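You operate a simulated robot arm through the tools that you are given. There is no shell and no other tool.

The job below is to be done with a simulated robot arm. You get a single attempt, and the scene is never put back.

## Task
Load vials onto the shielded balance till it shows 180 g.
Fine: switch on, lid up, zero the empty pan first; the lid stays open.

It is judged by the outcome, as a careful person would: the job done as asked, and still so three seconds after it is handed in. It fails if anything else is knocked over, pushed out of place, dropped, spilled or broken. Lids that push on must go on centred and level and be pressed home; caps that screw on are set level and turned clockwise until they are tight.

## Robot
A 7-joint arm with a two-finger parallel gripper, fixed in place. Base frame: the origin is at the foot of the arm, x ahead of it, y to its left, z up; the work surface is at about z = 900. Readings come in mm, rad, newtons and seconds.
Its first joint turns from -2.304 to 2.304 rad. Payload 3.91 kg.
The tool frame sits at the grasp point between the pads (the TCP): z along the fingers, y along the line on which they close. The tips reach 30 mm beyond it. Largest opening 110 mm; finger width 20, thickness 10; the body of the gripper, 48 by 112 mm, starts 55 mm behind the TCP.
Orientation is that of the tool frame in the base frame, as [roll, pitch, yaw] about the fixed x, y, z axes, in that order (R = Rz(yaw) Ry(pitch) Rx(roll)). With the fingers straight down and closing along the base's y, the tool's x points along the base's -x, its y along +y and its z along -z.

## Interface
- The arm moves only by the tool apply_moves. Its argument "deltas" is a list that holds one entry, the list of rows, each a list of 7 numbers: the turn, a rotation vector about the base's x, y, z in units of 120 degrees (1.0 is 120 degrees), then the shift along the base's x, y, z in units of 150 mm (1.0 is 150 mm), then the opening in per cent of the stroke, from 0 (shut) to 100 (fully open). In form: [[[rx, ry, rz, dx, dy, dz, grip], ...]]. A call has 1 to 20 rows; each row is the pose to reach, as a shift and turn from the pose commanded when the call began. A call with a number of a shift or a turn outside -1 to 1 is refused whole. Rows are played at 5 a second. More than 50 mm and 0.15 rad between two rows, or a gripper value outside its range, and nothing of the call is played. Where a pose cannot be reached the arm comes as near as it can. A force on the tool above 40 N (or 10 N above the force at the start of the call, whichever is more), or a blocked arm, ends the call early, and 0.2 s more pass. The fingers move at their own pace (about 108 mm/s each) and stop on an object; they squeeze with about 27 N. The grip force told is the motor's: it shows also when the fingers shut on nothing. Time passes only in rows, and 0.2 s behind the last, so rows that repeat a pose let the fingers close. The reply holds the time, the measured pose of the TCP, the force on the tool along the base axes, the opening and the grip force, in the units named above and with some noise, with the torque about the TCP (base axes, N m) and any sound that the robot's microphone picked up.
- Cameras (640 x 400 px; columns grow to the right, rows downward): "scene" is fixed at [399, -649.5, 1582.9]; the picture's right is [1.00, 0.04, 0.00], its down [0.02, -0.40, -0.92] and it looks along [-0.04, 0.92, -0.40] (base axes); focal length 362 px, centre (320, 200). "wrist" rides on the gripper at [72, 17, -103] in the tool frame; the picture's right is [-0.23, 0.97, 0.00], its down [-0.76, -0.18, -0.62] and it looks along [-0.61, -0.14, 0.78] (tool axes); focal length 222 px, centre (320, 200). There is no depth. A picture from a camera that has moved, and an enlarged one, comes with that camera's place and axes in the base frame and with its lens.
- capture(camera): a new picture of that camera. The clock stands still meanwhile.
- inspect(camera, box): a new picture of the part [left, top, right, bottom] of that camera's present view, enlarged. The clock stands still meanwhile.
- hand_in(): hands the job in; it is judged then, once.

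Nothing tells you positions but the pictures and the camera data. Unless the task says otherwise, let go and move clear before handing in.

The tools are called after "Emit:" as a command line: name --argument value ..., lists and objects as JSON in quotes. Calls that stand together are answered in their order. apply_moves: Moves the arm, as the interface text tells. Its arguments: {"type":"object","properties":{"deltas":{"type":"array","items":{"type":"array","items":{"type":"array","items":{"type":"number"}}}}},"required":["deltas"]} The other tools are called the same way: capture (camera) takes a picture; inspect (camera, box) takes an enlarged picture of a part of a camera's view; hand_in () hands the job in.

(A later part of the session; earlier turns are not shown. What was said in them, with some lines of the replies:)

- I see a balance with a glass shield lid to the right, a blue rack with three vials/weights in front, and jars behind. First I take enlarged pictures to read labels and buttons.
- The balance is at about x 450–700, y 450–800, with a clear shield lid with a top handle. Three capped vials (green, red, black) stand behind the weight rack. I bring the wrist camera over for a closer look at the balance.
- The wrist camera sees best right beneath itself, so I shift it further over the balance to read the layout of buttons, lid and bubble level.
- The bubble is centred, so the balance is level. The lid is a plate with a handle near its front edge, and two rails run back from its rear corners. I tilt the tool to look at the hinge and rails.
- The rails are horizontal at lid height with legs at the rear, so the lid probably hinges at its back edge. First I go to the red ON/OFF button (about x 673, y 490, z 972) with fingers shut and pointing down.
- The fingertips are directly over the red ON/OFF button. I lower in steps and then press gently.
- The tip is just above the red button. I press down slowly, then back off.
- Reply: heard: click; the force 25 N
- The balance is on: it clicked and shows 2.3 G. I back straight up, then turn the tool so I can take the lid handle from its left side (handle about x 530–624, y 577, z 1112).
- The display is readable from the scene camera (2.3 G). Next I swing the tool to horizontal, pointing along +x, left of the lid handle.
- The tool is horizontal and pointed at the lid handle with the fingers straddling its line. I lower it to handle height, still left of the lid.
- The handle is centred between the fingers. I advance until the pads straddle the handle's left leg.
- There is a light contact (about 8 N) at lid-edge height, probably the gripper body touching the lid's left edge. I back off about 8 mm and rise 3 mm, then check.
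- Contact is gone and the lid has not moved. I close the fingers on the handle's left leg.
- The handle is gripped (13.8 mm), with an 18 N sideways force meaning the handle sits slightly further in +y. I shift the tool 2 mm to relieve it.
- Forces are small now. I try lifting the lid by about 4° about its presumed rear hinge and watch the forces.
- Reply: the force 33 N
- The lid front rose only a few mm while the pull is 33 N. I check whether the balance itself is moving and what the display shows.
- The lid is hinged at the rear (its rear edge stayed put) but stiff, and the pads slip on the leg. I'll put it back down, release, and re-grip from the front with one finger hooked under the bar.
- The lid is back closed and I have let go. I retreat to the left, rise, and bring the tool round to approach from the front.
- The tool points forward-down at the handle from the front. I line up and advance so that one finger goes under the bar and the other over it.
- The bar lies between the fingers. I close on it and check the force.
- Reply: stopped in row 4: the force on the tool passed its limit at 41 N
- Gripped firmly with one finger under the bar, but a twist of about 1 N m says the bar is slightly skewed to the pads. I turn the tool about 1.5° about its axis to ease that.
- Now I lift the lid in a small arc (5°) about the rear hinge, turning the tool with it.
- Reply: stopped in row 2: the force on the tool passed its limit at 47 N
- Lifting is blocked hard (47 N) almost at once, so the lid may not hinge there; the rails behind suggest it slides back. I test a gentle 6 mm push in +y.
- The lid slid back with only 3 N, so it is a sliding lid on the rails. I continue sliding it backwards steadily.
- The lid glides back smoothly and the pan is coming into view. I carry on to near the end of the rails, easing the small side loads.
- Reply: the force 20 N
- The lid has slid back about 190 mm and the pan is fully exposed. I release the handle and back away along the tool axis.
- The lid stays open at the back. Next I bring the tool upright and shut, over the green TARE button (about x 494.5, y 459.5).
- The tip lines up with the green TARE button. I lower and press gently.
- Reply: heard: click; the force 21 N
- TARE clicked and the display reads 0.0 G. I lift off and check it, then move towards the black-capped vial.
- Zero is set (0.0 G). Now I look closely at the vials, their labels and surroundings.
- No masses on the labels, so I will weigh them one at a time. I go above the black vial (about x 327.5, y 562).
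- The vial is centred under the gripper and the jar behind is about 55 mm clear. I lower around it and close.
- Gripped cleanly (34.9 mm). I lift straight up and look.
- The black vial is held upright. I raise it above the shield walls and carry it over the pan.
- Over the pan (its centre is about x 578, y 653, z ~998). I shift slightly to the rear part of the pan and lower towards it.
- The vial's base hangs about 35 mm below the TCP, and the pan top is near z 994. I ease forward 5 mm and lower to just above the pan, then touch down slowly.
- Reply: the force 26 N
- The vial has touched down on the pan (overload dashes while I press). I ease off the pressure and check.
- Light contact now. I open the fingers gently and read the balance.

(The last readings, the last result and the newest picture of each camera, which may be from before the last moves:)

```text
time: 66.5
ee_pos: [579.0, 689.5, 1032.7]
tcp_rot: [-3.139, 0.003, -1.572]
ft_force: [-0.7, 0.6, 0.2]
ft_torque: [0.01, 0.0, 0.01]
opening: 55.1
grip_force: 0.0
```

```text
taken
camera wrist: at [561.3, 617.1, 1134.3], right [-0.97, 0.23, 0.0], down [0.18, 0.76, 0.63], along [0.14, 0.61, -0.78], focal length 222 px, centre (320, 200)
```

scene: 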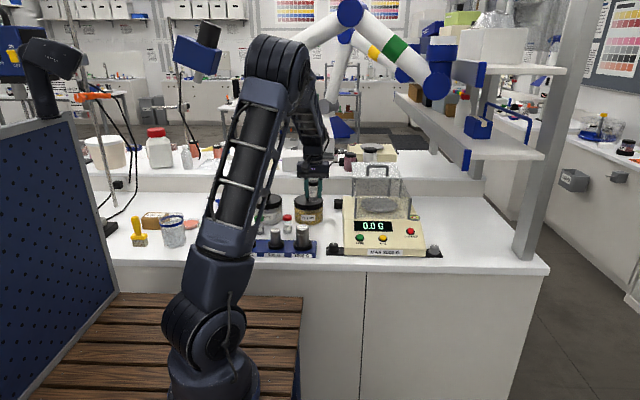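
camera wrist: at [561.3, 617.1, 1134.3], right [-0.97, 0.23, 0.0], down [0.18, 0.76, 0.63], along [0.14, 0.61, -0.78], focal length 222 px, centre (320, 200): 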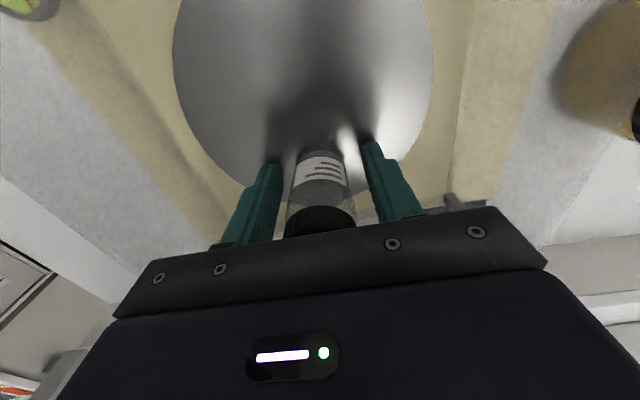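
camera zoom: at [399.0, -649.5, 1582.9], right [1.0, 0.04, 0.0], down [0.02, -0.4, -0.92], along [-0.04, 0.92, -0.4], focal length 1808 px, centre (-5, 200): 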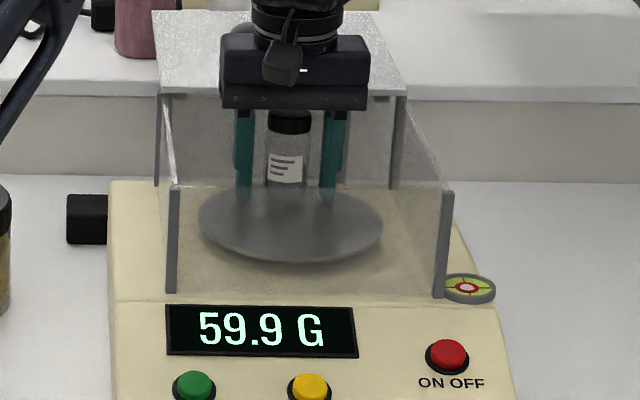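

The black vial reads 59.9 G, settling near 60. I lift clear and check the settled value, then head for the red vial.

Emit:
apply_moves --deltas '[[[0, 0, 0, 0, 0, 0.1, 50], [0, 0, 0, 0, 0, 0.25, 50], [0, 0, 0, 0, 0, 0.5, 50], [0, 0, 0, 0, 0, 0.75, 50], [0, 0, 0, -0.2, -0.06, 0.85, 55], [0, 0, 0, -0.5, -0.15, 0.85, 60], [0, 0, 0, -0.75, -0.23, 0.85, 60], [0, 0, 0, -1.0, -0.31, 0.85, 60]]]'

Emit:
inspect --camera "scene" --box '[340, 160, 430, 240]'

Emit:
apply_moves --deltas '[[[0, 0, 0, -0.25, -0.08, 0, 60], [0, 0, 0, -0.5, -0.16, 0, 60], [0, 0, 0, -0.75, -0.24, 0, 60], [0, 0, 0, -1.0, -0.32, -0.1, 60]]]'

Emit:
capture --camera "wrist"

```text
time: 68.2
ee_pos: [430.8, 643.1, 1157.1]
tcp_rot: [-3.141, 0.002, -1.574]
ft_force: [0.4, -0.6, 0.3]
ft_torque: [-0.03, 0.04, -0.01]
opening: 65.9
grip_force: 0.0
```

```text
5.00 times, centred on (385, 200) of scene
camera zoom: at [399.0, -649.5, 1582.9], right [1.0, 0.04, 0.0], down [0.02, -0.4, -0.92], along [-0.04, 0.92, -0.4], focal length 1808 px, centre (-5, 200)
```

zoom: 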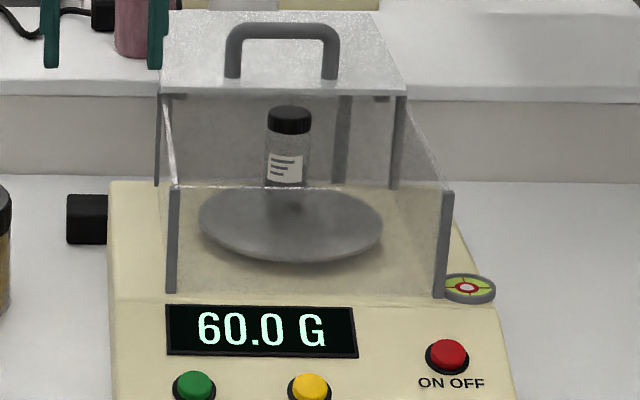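

```text
time: 69.2
ee_pos: [278.8, 597.1, 1144.1]
tcp_rot: [-3.141, 0.004, -1.575]
ft_force: [0.1, 0.2, -0.7]
ft_torque: [-0.02, 0.0, 0.01]
opening: 66.0
grip_force: 0.1
```

```text
taken
camera wrist: at [261.3, 523.6, 1246.8], right [-0.97, 0.23, 0.0], down [0.18, 0.76, 0.63], along [0.14, 0.61, -0.78], focal length 222 px, centre (320, 200)
```

wrist: 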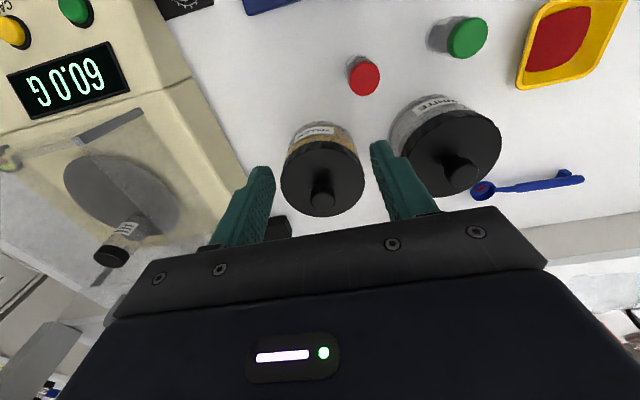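

Settled at 60.0 G for one vial; all three alike would make 180 G. I move above the red vial (about x 225.7, y 580).

Emit:
apply_moves --deltas '[[[0, 0, 0, -0.18, -0.05, -0.05, 60], [0, 0, 0, -0.353, -0.1, -0.2, 60], [0, 0, 0, -0.353, -0.1, -0.4, 60], [0, 0, 0, -0.353, -0.1, -0.5, 60]]]'

Emit:
capture --camera "wrist"

```text
time: 70.2
ee_pos: [227.6, 580.3, 1069.3]
tcp_rot: [-3.139, 0.002, -1.573]
ft_force: [0.4, 0.5, 0.1]
ft_torque: [-0.02, -0.02, 0.05]
opening: 66.1
grip_force: 0.0
```

```text
taken
camera wrist: at [209.0, 507.4, 1172.2], right [-0.97, 0.23, 0.0], down [0.18, 0.76, 0.63], along [0.14, 0.61, -0.78], focal length 222 px, centre (320, 200)
```

wrist: 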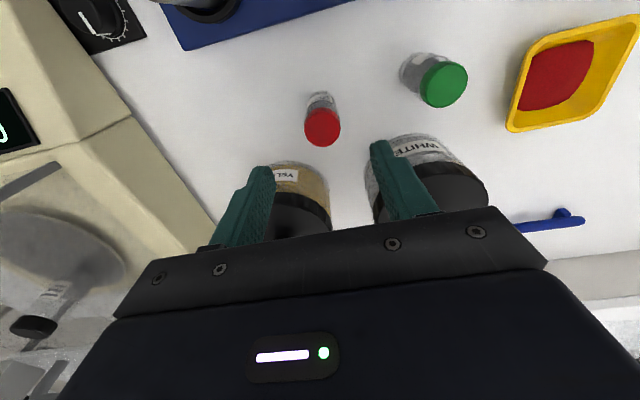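

Emit:
apply_moves --deltas '[[[0, 0, 0, -0.007, 0, -0.25, 60], [0, 0, 0, -0.007, 0, -0.5, 60], [0, 0, 0, -0.007, 0, -0.7, 55], [0, 0, 0, -0.007, 0, -0.8, 50], [0, 0, 0, -0.007, 0, -0.848, 50]]]'

Emit:
capture --camera "wrist"

```text
time: 71.5
ee_pos: [224.9, 580.6, 942.5]
tcp_rot: [3.14, 0.002, -1.573]
ft_force: [-0.9, -0.4, -1.1]
ft_torque: [0.0, 0.0, 0.0]
opening: 55.0
grip_force: 0.1
```

```text
taken
camera wrist: at [207.8, 508.1, 1044.2], right [-0.97, 0.23, 0.0], down [0.18, 0.76, 0.63], along [0.14, 0.61, -0.78], focal length 222 px, centre (320, 200)
```

wrist: 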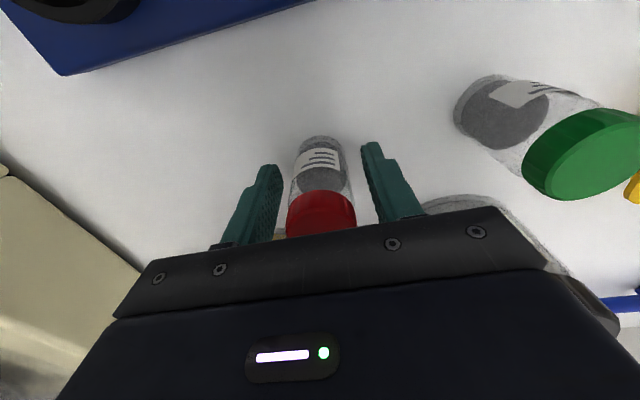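

Centred between the fingers. I close on the red vial and lift it.

Emit:
apply_moves --deltas '[[[0, 0, 0, 0, 0, 0, 40], [0, 0, 0, 0, 0, 0, 32], [0, 0, 0, 0, 0, 0, 25], [0, 0, 0, 0, 0, 0, 15], [0, 0, 0, 0, 0, 0, 0], [0, 0, 0, 0, 0, 0, 0]]]'

Emit:
apply_moves --deltas '[[[0, 0, 0, 0, 0, 0.1, 0], [0, 0, 0, 0, 0, 0.3, 0], [0, 0, 0, 0, 0, 0.55, 0], [0, 0, 0, 0, 0, 0.8, 0], [0, 0, 0, 0, 0, 1.0, 0]]]'

Emit:
capture --camera "wrist"

```text
time: 72.8
ee_pos: [225.9, 580.0, 942.5]
tcp_rot: [-3.14, 0.003, -1.573]
ft_force: [0.4, 0.3, 0.8]
ft_torque: [-0.01, -0.02, 0.04]
opening: 34.8
grip_force: 26.5
```

```text
time: 74.0
ee_pos: [226.6, 579.5, 1094.1]
tcp_rot: [3.141, 0.002, -1.572]
ft_force: [-0.1, 0.7, -1.2]
ft_torque: [-0.03, 0.0, -0.02]
opening: 35.0
grip_force: 26.9
```

```text
taken
camera wrist: at [207.6, 506.9, 1195.3], right [-0.97, 0.23, 0.0], down [0.18, 0.76, 0.62], along [0.14, 0.61, -0.78], focal length 222 px, centre (320, 200)
```

wrist: 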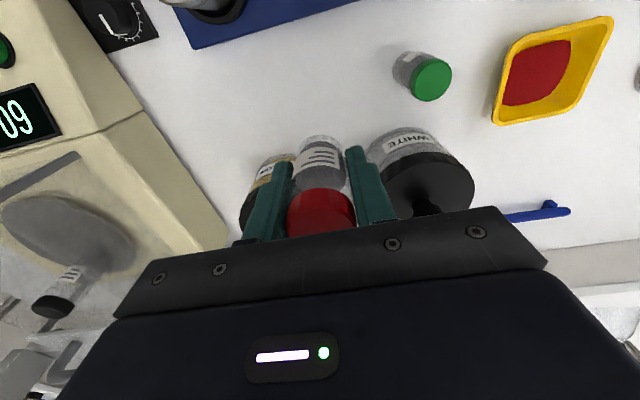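

The red vial is held. I raise it and carry it to the pan, in front of the black one.

Emit:
apply_moves --deltas '[[[0, 0, 0, 0, 0, 0.2, 0], [0, 0, 0, 0, 0, 0.4, 0], [0, 0, 0, 0.2, 0.04, 0.4, 0], [0, 0, 0, 0.4, 0.08, 0.4, 0], [0, 0, 0, 0.6, 0.12, 0.4, 0], [0, 0, 0, 0.8, 0.16, 0.4, 0], [0, 0, 0, 1.0, 0.2, 0.4, 0]]]'

Emit:
apply_moves --deltas '[[[0, 0, 0, 0.2, 0.04, 0, 0], [0, 0, 0, 0.4, 0.08, 0, 0], [0, 0, 0, 0.6, 0.12, 0, 0], [0, 0, 0, 0.8, 0.16, 0, 0], [0, 0, 0, 1.0, 0.2, 0, 0]]]'

Emit:
apply_moves --deltas '[[[0, 0, 0, 0.18, 0.03, 0, 0], [0, 0, 0, 0.3, 0.05, 0, 0], [0, 0, 0, 0.36, 0.063, 0, 0], [0, 0, 0, 0.36, 0.063, -0.15, 0], [0, 0, 0, 0.36, 0.063, -0.35, 0], [0, 0, 0, 0.36, 0.063, -0.55, 0]]]'

Emit:
capture --camera "wrist"

Emit:
inspect --camera "scene" --box '[340, 160, 430, 240]'

```text
time: 75.7
ee_pos: [375.0, 611.3, 1153.9]
tcp_rot: [-3.141, 0.004, -1.572]
ft_force: [-0.6, 0.1, 0.0]
ft_torque: [-0.02, -0.04, 0.03]
opening: 34.9
grip_force: 27.2
```

```text
time: 76.8
ee_pos: [526.0, 640.8, 1154.4]
tcp_rot: [-3.14, 0.005, -1.575]
ft_force: [0.5, 1.2, -0.1]
ft_torque: [0.0, -0.03, -0.01]
opening: 34.3
grip_force: 26.9
```

```text
time: 78.2
ee_pos: [580.3, 649.2, 1071.4]
tcp_rot: [-3.141, 0.0, -1.573]
ft_force: [0.5, -0.3, 0.5]
ft_torque: [0.03, -0.01, -0.01]
opening: 34.9
grip_force: 27.5
```

```text
taken
camera wrist: at [561.9, 576.7, 1172.5], right [-0.97, 0.23, 0.0], down [0.18, 0.76, 0.63], along [0.14, 0.61, -0.78], focal length 222 px, centre (320, 200)
```

wrist: 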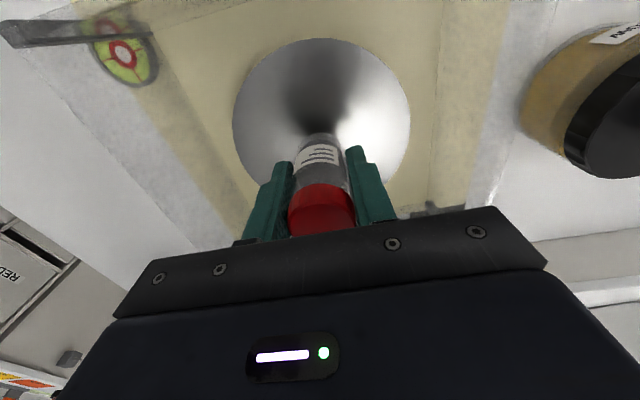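

```text
5.00 times, centred on (385, 200) of scene
camera zoom: at [399.0, -649.5, 1582.9], right [1.0, 0.04, 0.0], down [0.02, -0.4, -0.92], along [-0.04, 0.92, -0.4], focal length 1808 px, centre (-5, 200)
```

zoom: 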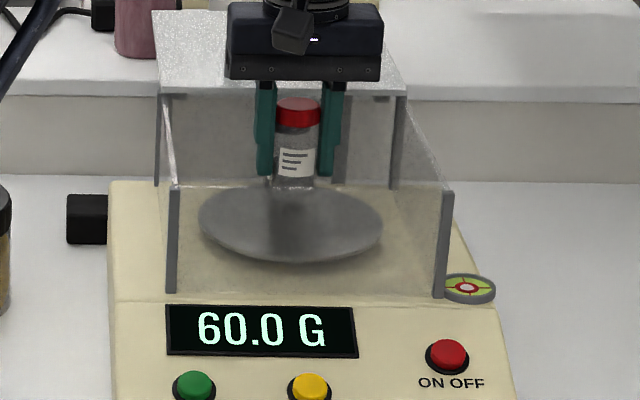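

The vial hangs over the middle of the pan with a gap to the black one. I lower it gently to the known touch-down height.

Emit:
apply_moves --deltas '[[[0, 0, 0, 0, 0, -0.1, 0], [0, 0, 0, 0, 0, -0.18, 0], [0, 0, 0, 0, 0, -0.225, 0], [0, 0, 0, 0, 0, -0.24, 0], [0, 0, 0, 0, 0, -0.247, 0], [0, 0, 0, 0, 0, -0.25, 0]]]'

Emit:
inspect --camera "scene" --box '[340, 160, 430, 240]'

Emit:
capture --camera "wrist"

```text
time: 79.7
ee_pos: [579.8, 649.3, 1032.6]
tcp_rot: [-3.139, 0.003, -1.572]
ft_force: [-0.1, -0.1, 16.5]
ft_torque: [0.01, 0.1, -0.01]
opening: 34.9
grip_force: 27.4
```

```text
5.00 times, centred on (385, 200) of scene
camera zoom: at [399.0, -649.5, 1582.9], right [1.0, 0.04, 0.0], down [0.02, -0.4, -0.92], along [-0.04, 0.92, -0.4], focal length 1808 px, centre (-5, 200)
```

zoom: 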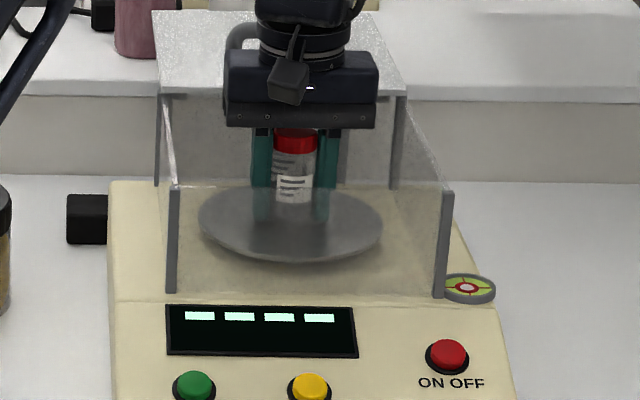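

```text
taken
camera wrist: at [561.2, 576.4, 1135.0], right [-0.97, 0.23, 0.0], down [0.18, 0.76, 0.62], along [0.14, 0.61, -0.78], focal length 222 px, centre (320, 200)
```

wrist: 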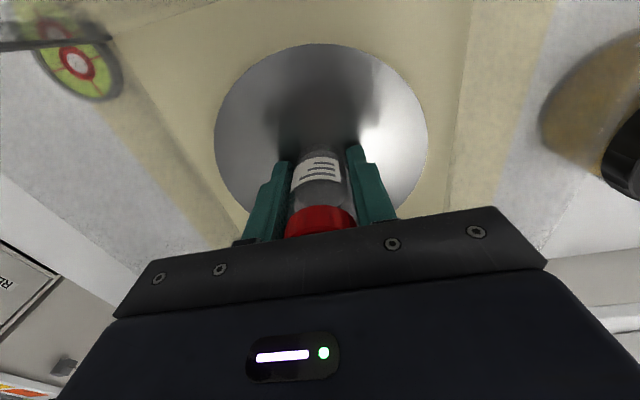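

Touched down; I ease off about 0.8 mm and then release.

Emit:
apply_moves --deltas '[[[0, 0, 0, 0, 0, 0.003, 0], [0, 0, 0, 0, 0, 0.005, 0], [0, 0, 0, 0, 0, 0.005, 0]]]'

Emit:
inspect --camera "scene" --box '[340, 160, 430, 240]'

```text
time: 80.5
ee_pos: [579.3, 648.6, 1033.2]
tcp_rot: [3.141, 0.002, -1.574]
ft_force: [-0.2, 0.2, 0.2]
ft_torque: [-0.02, 0.05, 0.02]
opening: 34.8
grip_force: 27.3
```

```text
5.00 times, centred on (385, 200) of scene
camera zoom: at [399.0, -649.5, 1582.9], right [1.0, 0.04, 0.0], down [0.02, -0.4, -0.92], along [-0.04, 0.92, -0.4], focal length 1808 px, centre (-5, 200)
```

zoom: 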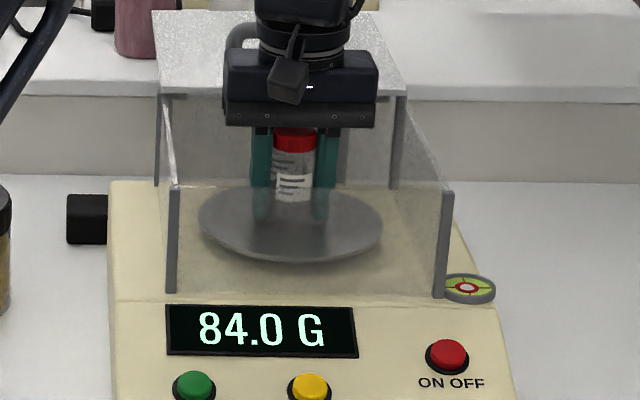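

Emit:
apply_moves --deltas '[[[0, 0, 0, 0, 0, 0, 34], [0, 0, 0, 0, 0, 0, 38], [0, 0, 0, 0, 0, 0, 45], [0, 0, 0, 0, 0, 0, 50], [0, 0, 0, 0, 0, 0, 50]]]'

Emit:
apply_moves --deltas '[[[0, 0, 0, 0, 0, 0.1, 50], [0, 0, 0, 0, 0, 0.25, 50], [0, 0, 0, 0, 0, 0.5, 50], [0, 0, 0, 0, 0, 0.75, 50], [0, 0, 0, -0.2, -0.03, 0.8, 55], [0, 0, 0, -0.5, -0.06, 0.8, 60], [0, 0, 0, -0.75, -0.1, 0.8, 60], [0, 0, 0, -1.0, -0.14, 0.8, 60]]]'

Emit:
inspect --camera "scene" --box '[340, 160, 430, 240]'

```text
time: 81.7
ee_pos: [579.0, 649.3, 1033.0]
tcp_rot: [-3.14, 0.001, -1.572]
ft_force: [-0.1, 0.0, 0.7]
ft_torque: [-0.03, -0.05, 0.0]
opening: 54.8
grip_force: 0.0
```

```text
time: 83.5
ee_pos: [432.4, 630.1, 1152.9]
tcp_rot: [-3.141, 0.002, -1.574]
ft_force: [1.1, -0.9, 0.2]
ft_torque: [0.03, 0.03, 0.02]
opening: 65.9
grip_force: 0.0
```

```text
5.00 times, centred on (385, 200) of scene
camera zoom: at [399.0, -649.5, 1582.9], right [1.0, 0.04, 0.0], down [0.02, -0.4, -0.92], along [-0.04, 0.92, -0.4], focal length 1808 px, centre (-5, 200)
```

zoom: 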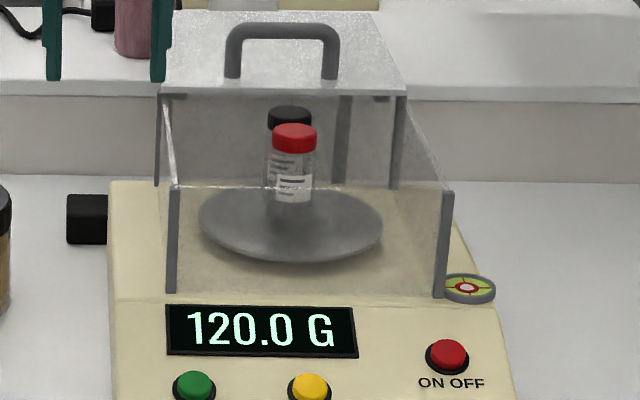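

Two vials read 120.0 G, so the third should complete 180 G. I go for the green vial (about x 122.5, y 568).

Emit:
apply_moves --deltas '[[[0, 0, 0, -0.25, -0.05, 0, 60], [0, 0, 0, -0.5, -0.1, 0, 60], [0, 0, 0, -0.75, -0.15, 0, 60], [0, 0, 0, -1.0, -0.2, 0, 60]]]'

Emit:
apply_moves --deltas '[[[0, 0, 0, -0.25, -0.05, 0, 60], [0, 0, 0, -0.5, -0.1, 0, 60], [0, 0, 0, -0.75, -0.15, 0, 60], [0, 0, 0, -1.0, -0.2, -0.1, 60], [0, 0, 0, -1.0, -0.2, -0.2, 60]]]'

Emit:
capture --camera "wrist"

Emit:
capture --camera "scene"

```text
time: 84.5
ee_pos: [280.0, 596.9, 1152.4]
tcp_rot: [-3.142, 0.003, -1.575]
ft_force: [0.1, -0.3, -0.2]
ft_torque: [0.03, 0.06, 0.02]
opening: 65.9
grip_force: 0.0
```

```text
time: 85.7
ee_pos: [128.3, 567.1, 1122.2]
tcp_rot: [3.141, 0.005, -1.574]
ft_force: [-0.5, 0.0, -0.1]
ft_torque: [0.02, 0.02, 0.0]
opening: 66.0
grip_force: 0.1
```

```text
taken
camera wrist: at [109.8, 494.6, 1224.4], right [-0.97, 0.23, 0.0], down [0.18, 0.76, 0.63], along [0.14, 0.61, -0.78], focal length 222 px, centre (320, 200)
```

wrist: 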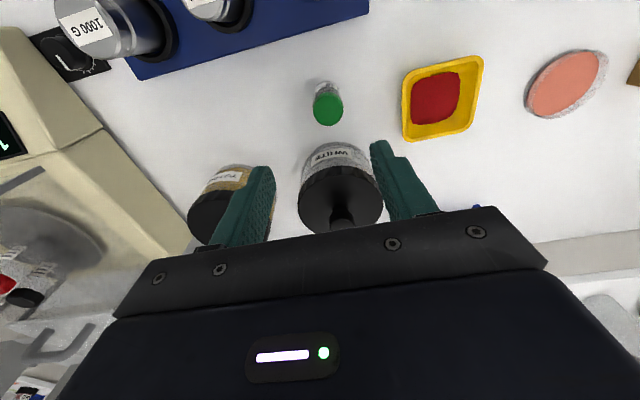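

```text
taken
```

scene: 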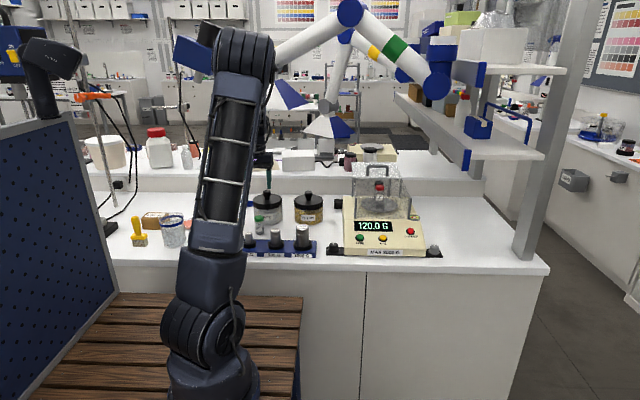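

Emit:
apply_moves --deltas '[[[0, 0, 0, -0.03, 0, -0.12, 60], [0, 0, 0, -0.064, 0.002, -0.24, 60], [0, 0, 0, -0.064, 0.002, -0.358, 60]]]'

Emit:
capture --camera "wrist"

```text
time: 86.5
ee_pos: [119.4, 567.7, 1068.3]
tcp_rot: [3.14, 0.003, -1.573]
ft_force: [0.6, -0.2, 0.1]
ft_torque: [0.01, -0.01, -0.02]
opening: 66.0
grip_force: 0.1
```

```text
taken
camera wrist: at [100.0, 495.5, 1171.0], right [-0.97, 0.23, 0.0], down [0.18, 0.76, 0.63], along [0.14, 0.61, -0.78], focal length 222 px, centre (320, 200)
```

wrist: 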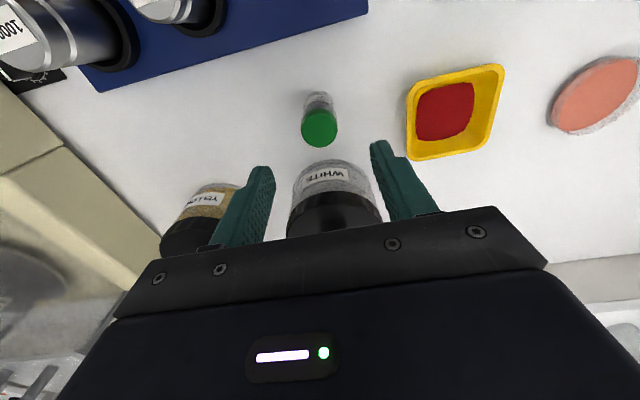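

Emit:
apply_moves --deltas '[[[0, 0, 0, -0.003, 0, -0.25, 60], [0, 0, 0, -0.003, 0, -0.5, 60], [0, 0, 0, -0.003, 0, -0.7, 55], [0, 0, 0, -0.003, 0, -0.8, 50], [0, 0, 0, -0.003, 0, -0.847, 50]]]'

Emit:
capture --camera "wrist"

```text
time: 87.7
ee_pos: [119.5, 570.1, 944.2]
tcp_rot: [-3.139, 0.003, -1.572]
ft_force: [0.2, 0.3, 1.0]
ft_torque: [0.01, -0.02, -0.01]
opening: 55.0
grip_force: 0.0
```

```text
taken
camera wrist: at [101.7, 496.5, 1045.7], right [-0.97, 0.23, 0.0], down [0.18, 0.76, 0.63], along [0.14, 0.61, -0.78], focal length 222 px, centre (320, 200)
```

wrist: 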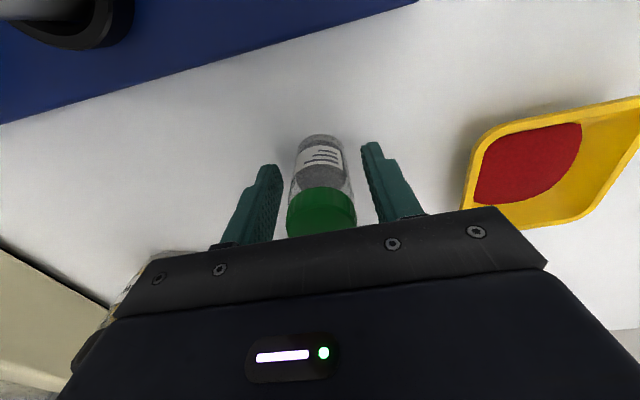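

The green vial is centred between the fingers. I close on it and lift.

Emit:
apply_moves --deltas '[[[0, 0, 0, 0, 0, 0, 40], [0, 0, 0, 0, 0, 0, 32], [0, 0, 0, 0, 0, 0, 25], [0, 0, 0, 0, 0, 0, 15], [0, 0, 0, 0, 0, 0, 0], [0, 0, 0, 0, 0, 0, 0]]]'

Emit:
apply_moves --deltas '[[[0, 0, 0, 0, 0, 0.1, 0], [0, 0, 0, 0, 0, 0.3, 0], [0, 0, 0, 0, 0, 0.55, 0], [0, 0, 0, 0, 0, 0.8, 0], [0, 0, 0, 0, 0, 1.0, 0]]]'

Emit:
capture --camera "wrist"

```text
time: 89.0
ee_pos: [120.9, 568.3, 943.1]
tcp_rot: [-3.14, 0.001, -1.572]
ft_force: [0.4, -0.3, -0.1]
ft_torque: [-0.02, 0.0, 0.02]
opening: 34.8
grip_force: 26.8
```

```text
time: 90.2
ee_pos: [117.7, 570.2, 1093.1]
tcp_rot: [-3.141, 0.004, -1.571]
ft_force: [0.0, -0.2, -0.4]
ft_torque: [-0.05, -0.02, -0.01]
opening: 34.8
grip_force: 26.8
```

```text
taken
camera wrist: at [100.2, 496.6, 1194.9], right [-0.97, 0.23, 0.0], down [0.18, 0.76, 0.62], along [0.14, 0.61, -0.78], focal length 222 px, centre (320, 200)
```

wrist: 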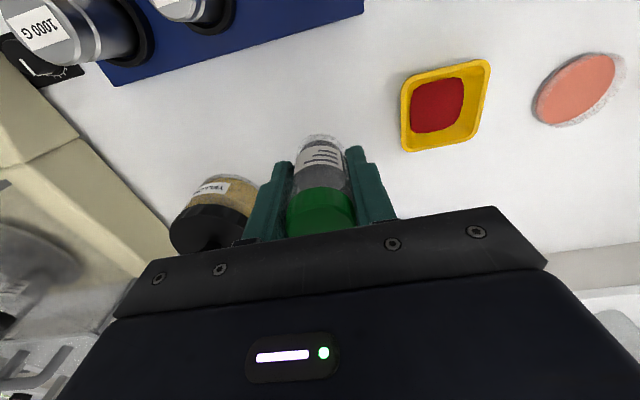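

The green vial is held. I raise it and carry it across to the front part of the pan.

Emit:
apply_moves --deltas '[[[0, 0, 0, 0, 0, 0.2, 0], [0, 0, 0, 0, 0, 0.4, 0], [0, 0, 0, 0.2, 0.014, 0.4, 0], [0, 0, 0, 0.4, 0.028, 0.4, 0], [0, 0, 0, 0.6, 0.042, 0.4, 0], [0, 0, 0, 0.8, 0.056, 0.4, 0], [0, 0, 0, 1.0, 0.067, 0.4, 0]]]'

Emit:
apply_moves --deltas '[[[0, 0, 0, 0.2, 0.014, 0, 0], [0, 0, 0, 0.4, 0.028, 0, 0], [0, 0, 0, 0.6, 0.042, 0, 0], [0, 0, 0, 0.8, 0.056, 0, 0], [0, 0, 0, 1.0, 0.067, 0, 0]]]'

Emit:
apply_moves --deltas '[[[0, 0, 0, 0.2, 0.014, 0, 0], [0, 0, 0, 0.4, 0.028, 0, 0], [0, 0, 0, 0.6, 0.042, 0, 0], [0, 0, 0, 0.8, 0.056, 0, 0], [0, 0, 0, 0.95, 0.067, 0, 0], [0, 0, 0, 1.0, 0.067, 0, 0]]]'

Emit:
capture --camera "wrist"

Emit:
inspect --camera "scene" --box '[340, 160, 430, 240]'

```text
time: 91.8
ee_pos: [267.7, 579.5, 1153.0]
tcp_rot: [-3.139, -0.001, -1.572]
ft_force: [-0.5, -0.3, -1.2]
ft_torque: [0.01, -0.04, 0.0]
opening: 34.7
grip_force: 26.8
```

```text
time: 93.0
ee_pos: [417.8, 589.8, 1154.5]
tcp_rot: [-3.141, 0.004, -1.572]
ft_force: [-0.3, 0.1, -0.7]
ft_torque: [-0.02, -0.05, 0.03]
opening: 34.9
grip_force: 27.2
```

```text
time: 94.5
ee_pos: [571.1, 597.3, 1154.1]
tcp_rot: [3.141, 0.002, -1.573]
ft_force: [0.7, 0.4, -1.0]
ft_torque: [-0.01, -0.01, 0.03]
opening: 34.7
grip_force: 27.1
```

```text
taken
camera wrist: at [552.7, 524.9, 1255.4], right [-0.97, 0.23, 0.0], down [0.18, 0.76, 0.63], along [0.14, 0.61, -0.78], focal length 222 px, centre (320, 200)
```

wrist: 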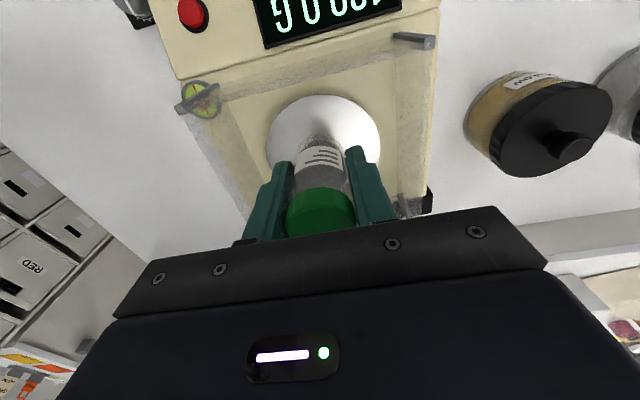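

```text
5.00 times, centred on (385, 200) of scene
camera zoom: at [399.0, -649.5, 1582.9], right [1.0, 0.04, 0.0], down [0.02, -0.4, -0.92], along [-0.04, 0.92, -0.4], focal length 1808 px, centre (-5, 200)
```

zoom: 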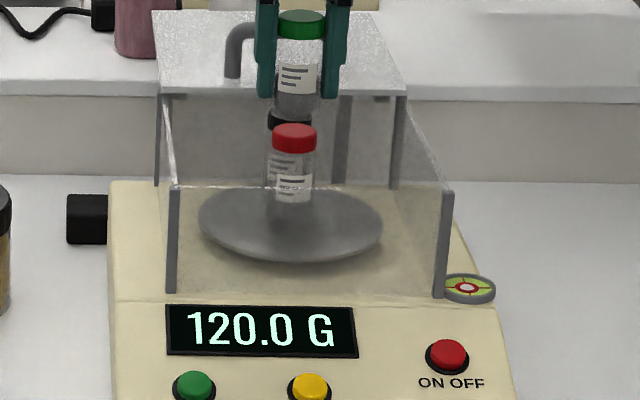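

Emit:
apply_moves --deltas '[[[0, 0, 0, 0.067, 0.068, 0, 0], [0, 0, 0, 0.067, 0.068, -0.15, 0], [0, 0, 0, 0.067, 0.068, -0.35, 0], [0, 0, 0, 0.067, 0.068, -0.55, 0], [0, 0, 0, 0.067, 0.068, -0.55, 0]]]'

Emit:
capture --camera "wrist"

Emit:
inspect --camera "scene" --box '[340, 160, 430, 240]'

```text
time: 95.7
ee_pos: [578.4, 610.6, 1070.4]
tcp_rot: [-3.14, 0.003, -1.571]
ft_force: [-0.2, 0.1, -1.1]
ft_torque: [0.03, 0.01, 0.0]
opening: 34.6
grip_force: 27.6
```

```text
taken
camera wrist: at [560.9, 536.7, 1171.7], right [-0.97, 0.23, 0.0], down [0.18, 0.76, 0.63], along [0.14, 0.61, -0.78], focal length 222 px, centre (320, 200)
```

wrist: 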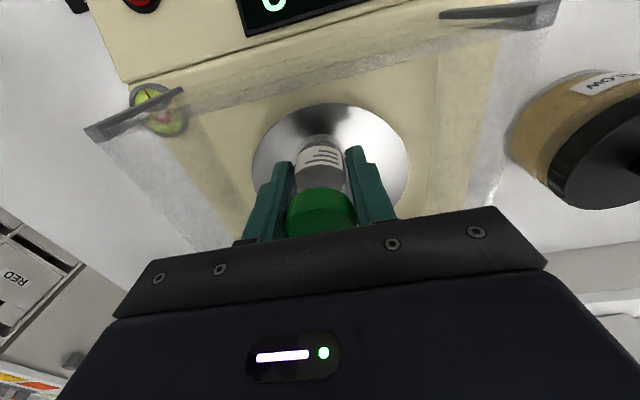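

```text
5.00 times, centred on (385, 200) of scene
camera zoom: at [399.0, -649.5, 1582.9], right [1.0, 0.04, 0.0], down [0.02, -0.4, -0.92], along [-0.04, 0.92, -0.4], focal length 1808 px, centre (-5, 200)
```

zoom: 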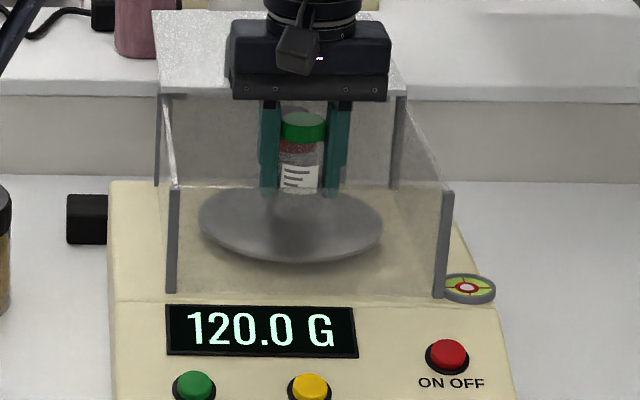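

Emit:
apply_moves --deltas '[[[0, 0, 0, 0, 0, -0.1, 0], [0, 0, 0, 0, 0, -0.18, 0], [0, 0, 0, 0, 0, -0.22, 0], [0, 0, 0, 0, 0, -0.235, 0], [0, 0, 0, 0, 0, -0.242, 0], [0, 0, 0, 0, 0, -0.2457, 0]]]'

Emit:
inspect --camera "scene" --box '[340, 160, 430, 240]'

Emit:
capture --camera "wrist"

```text
time: 97.0
ee_pos: [579.4, 609.6, 1033.9]
tcp_rot: [-3.14, 0.003, -1.572]
ft_force: [-1.6, 2.7, 23.0]
ft_torque: [0.11, 0.03, 0.06]
opening: 35.0
grip_force: 26.6
```

```text
5.00 times, centred on (385, 200) of scene
camera zoom: at [399.0, -649.5, 1582.9], right [1.0, 0.04, 0.0], down [0.02, -0.4, -0.92], along [-0.04, 0.92, -0.4], focal length 1808 px, centre (-5, 200)
```

zoom: 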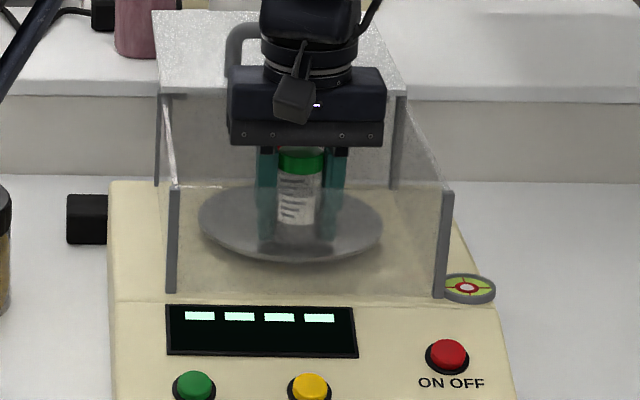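

```text
taken
camera wrist: at [561.0, 537.1, 1135.7], right [-0.97, 0.23, 0.0], down [0.18, 0.76, 0.63], along [0.14, 0.61, -0.78], focal length 222 px, centre (320, 200)
```

wrist: 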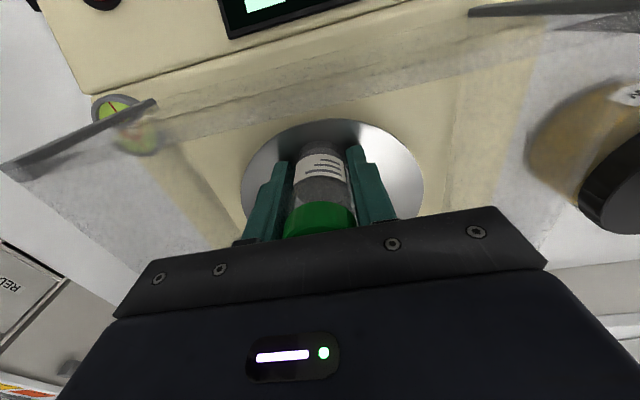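

Emit:
apply_moves --deltas '[[[0, 0, 0, 0, 0, 0.003, 0], [0, 0, 0, 0, 0, 0.006, 0], [0, 0, 0, 0, 0, 0.006, 0]]]'

```text
time: 97.8
ee_pos: [580.6, 609.8, 1033.0]
tcp_rot: [3.141, 0.002, -1.573]
ft_force: [-3.3, 0.6, 13.1]
ft_torque: [0.08, 0.15, 0.03]
opening: 34.8
grip_force: 27.2
```

Emit:
apply_moves --deltas '[[[0, 0, 0, 0, 0, 0.003, 0], [0, 0, 0, 0, 0, 0.005, 0], [0, 0, 0, 0, 0, 0.005, 0]]]'

Emit:
inspect --camera "scene" --box '[340, 160, 430, 240]'

```text
time: 98.7
ee_pos: [578.9, 609.7, 1033.7]
tcp_rot: [3.141, 0.002, -1.573]
ft_force: [-0.4, 0.4, -0.4]
ft_torque: [-0.01, 0.0, -0.01]
opening: 34.9
grip_force: 27.2
```

```text
5.00 times, centred on (385, 200) of scene
camera zoom: at [399.0, -649.5, 1582.9], right [1.0, 0.04, 0.0], down [0.02, -0.4, -0.92], along [-0.04, 0.92, -0.4], focal length 1808 px, centre (-5, 200)
```

zoom: 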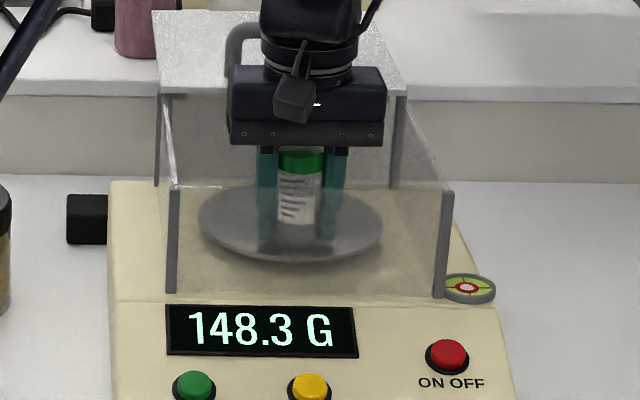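

Light contact again (148.3 G while still partly held). I open the fingers gently and lift straight out.

Emit:
apply_moves --deltas '[[[0, 0, 0, 0, 0, 0, 34], [0, 0, 0, 0, 0, 0, 38], [0, 0, 0, 0, 0, 0, 45], [0, 0, 0, 0, 0, 0, 50], [0, 0, 0, 0, 0, 0, 50]]]'

Emit:
apply_moves --deltas '[[[0, 0, 0, 0, 0, 0.1, 50], [0, 0, 0, 0, 0, 0.25, 50], [0, 0, 0, 0, 0, 0.5, 50], [0, 0, 0, 0, 0, 0.75, 50], [0, 0, 0, -0.2, -0.05, 0.9, 50], [0, 0, 0, -0.5, -0.1, 1.0, 50], [0, 0, 0, -0.75, -0.15, 1.0, 50], [0, 0, 0, -1.0, -0.2, 1.0, 50]]]'

Emit:
inspect --camera "scene" --box '[340, 160, 430, 240]'

Emit:
capture --camera "wrist"

Emit:
capture --camera "scene"

```text
time: 99.8
ee_pos: [578.5, 609.8, 1035.8]
tcp_rot: [-3.14, 0.001, -1.572]
ft_force: [-0.1, -0.5, 0.5]
ft_torque: [0.01, -0.01, -0.02]
opening: 54.9
grip_force: 0.0
```

```text
time: 101.7
ee_pos: [432.6, 581.4, 1185.3]
tcp_rot: [3.141, 0.002, -1.574]
ft_force: [0.9, 0.0, -0.7]
ft_torque: [-0.02, 0.06, -0.03]
opening: 54.8
grip_force: 0.0
```

```text
5.00 times, centred on (385, 200) of scene
camera zoom: at [399.0, -649.5, 1582.9], right [1.0, 0.04, 0.0], down [0.02, -0.4, -0.92], along [-0.04, 0.92, -0.4], focal length 1808 px, centre (-5, 200)
```

zoom: 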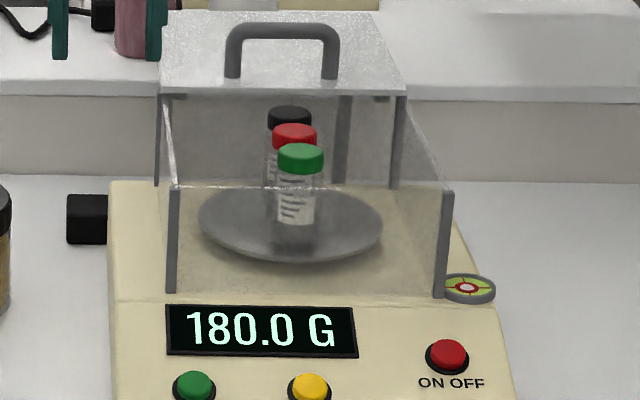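

```text
taken
camera wrist: at [412.9, 509.1, 1288.2], right [-0.97, 0.23, 0.0], down [0.18, 0.76, 0.62], along [0.14, 0.61, -0.78], focal length 222 px, centre (320, 200)
```

wrist: 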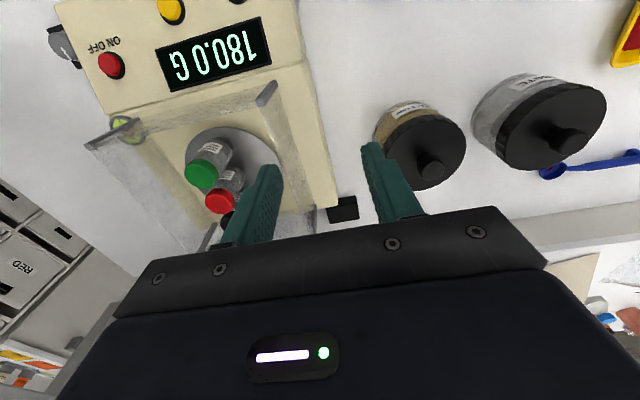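

```text
taken
```

scene: 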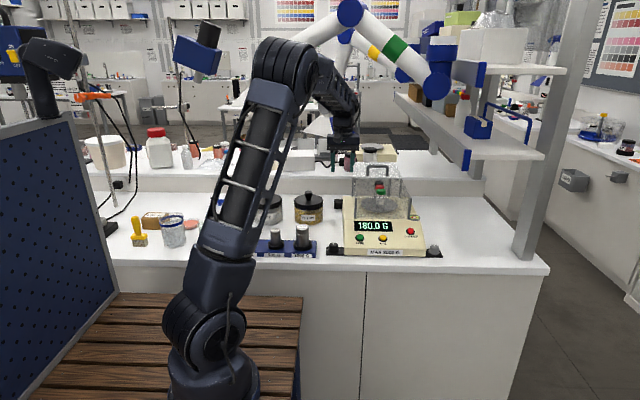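

The balance reads 180.0 G with all three vials upright on the pan, the lid open at the back, and the gripper clear. I wait a moment well away and confirm the reading is stable.

Emit:
apply_moves --deltas '[[[0, 0, 0, -0.2, -0.15, 0.1, 50], [0, 0, 0, -0.4, -0.3, 0.2, 50], [0, 0, 0, -0.6, -0.45, 0.3, 50], [0, 0, 0, -0.8, -0.6, 0.4, 50], [0, 0, 0, -0.8, -0.6, 0.4, 50], [0, 0, 0, -0.8, -0.6, 0.4, 50], [0, 0, 0, -0.8, -0.6, 0.4, 50], [0, 0, 0, -0.8, -0.6, 0.4, 50], [0, 0, 0, -0.8, -0.6, 0.4, 50], [0, 0, 0, -0.8, -0.6, 0.4, 50], [0, 0, 0, -0.8, -0.6, 0.4, 50], [0, 0, 0, -0.8, -0.6, 0.4, 50]]]'

Emit:
inspect --camera "scene" --box '[320, 140, 450, 265]'

Emit:
capture --camera "scene"

```text
time: 104.2
ee_pos: [310.4, 488.9, 1247.6]
tcp_rot: [-3.138, 0.003, -1.573]
ft_force: [-0.1, 0.3, 0.4]
ft_torque: [-0.02, 0.02, 0.03]
opening: 55.0
grip_force: 0.0
```

```text
3.20 times, centred on (385, 202) of scene
camera zoom: at [399.0, -649.5, 1582.9], right [1.0, 0.04, 0.0], down [0.02, -0.4, -0.92], along [-0.04, 0.92, -0.4], focal length 1157 px, centre (112, 192)
```

zoom: 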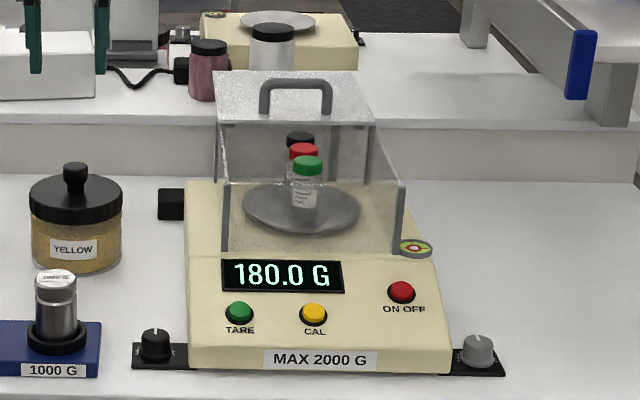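

```text
taken
```

scene: 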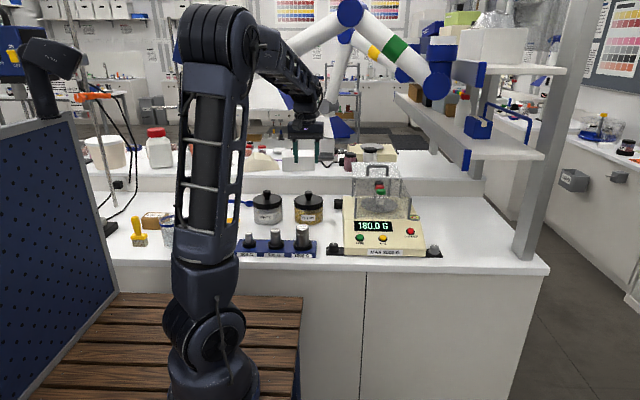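

The reading holds at 180.0 G. The balance is on and was zeroed with the pan empty, the lid is still open, the three vials are standing on the pan, and nothing else in view looks disturbed. The gripper is empty and clear, so I hand in.

Emit:
hand_in

```text
The job is handed in.
```

The balance shows a steady 180.0 g, with the black, red and green vials standing upright on the pan. They read 60.0, 120.0 and 180.0 g as I added them one at a time.

I switched the balance on, opened the lid, zeroed the empty pan to 0.0 g, then loaded the vials. The lid turned out to slide rather than lift. I pushed it back about 190 mm along its rails, and it is still open.

Before I worked that out, I tried to lift the lid twice, with pulls of up to about 47 N, and the gripper once touched its left edge lightly. I saw no shift in the balance or the lid from either, and the rest of the bench looked undisturbed before I handed in. The gripper is empty and well clear.
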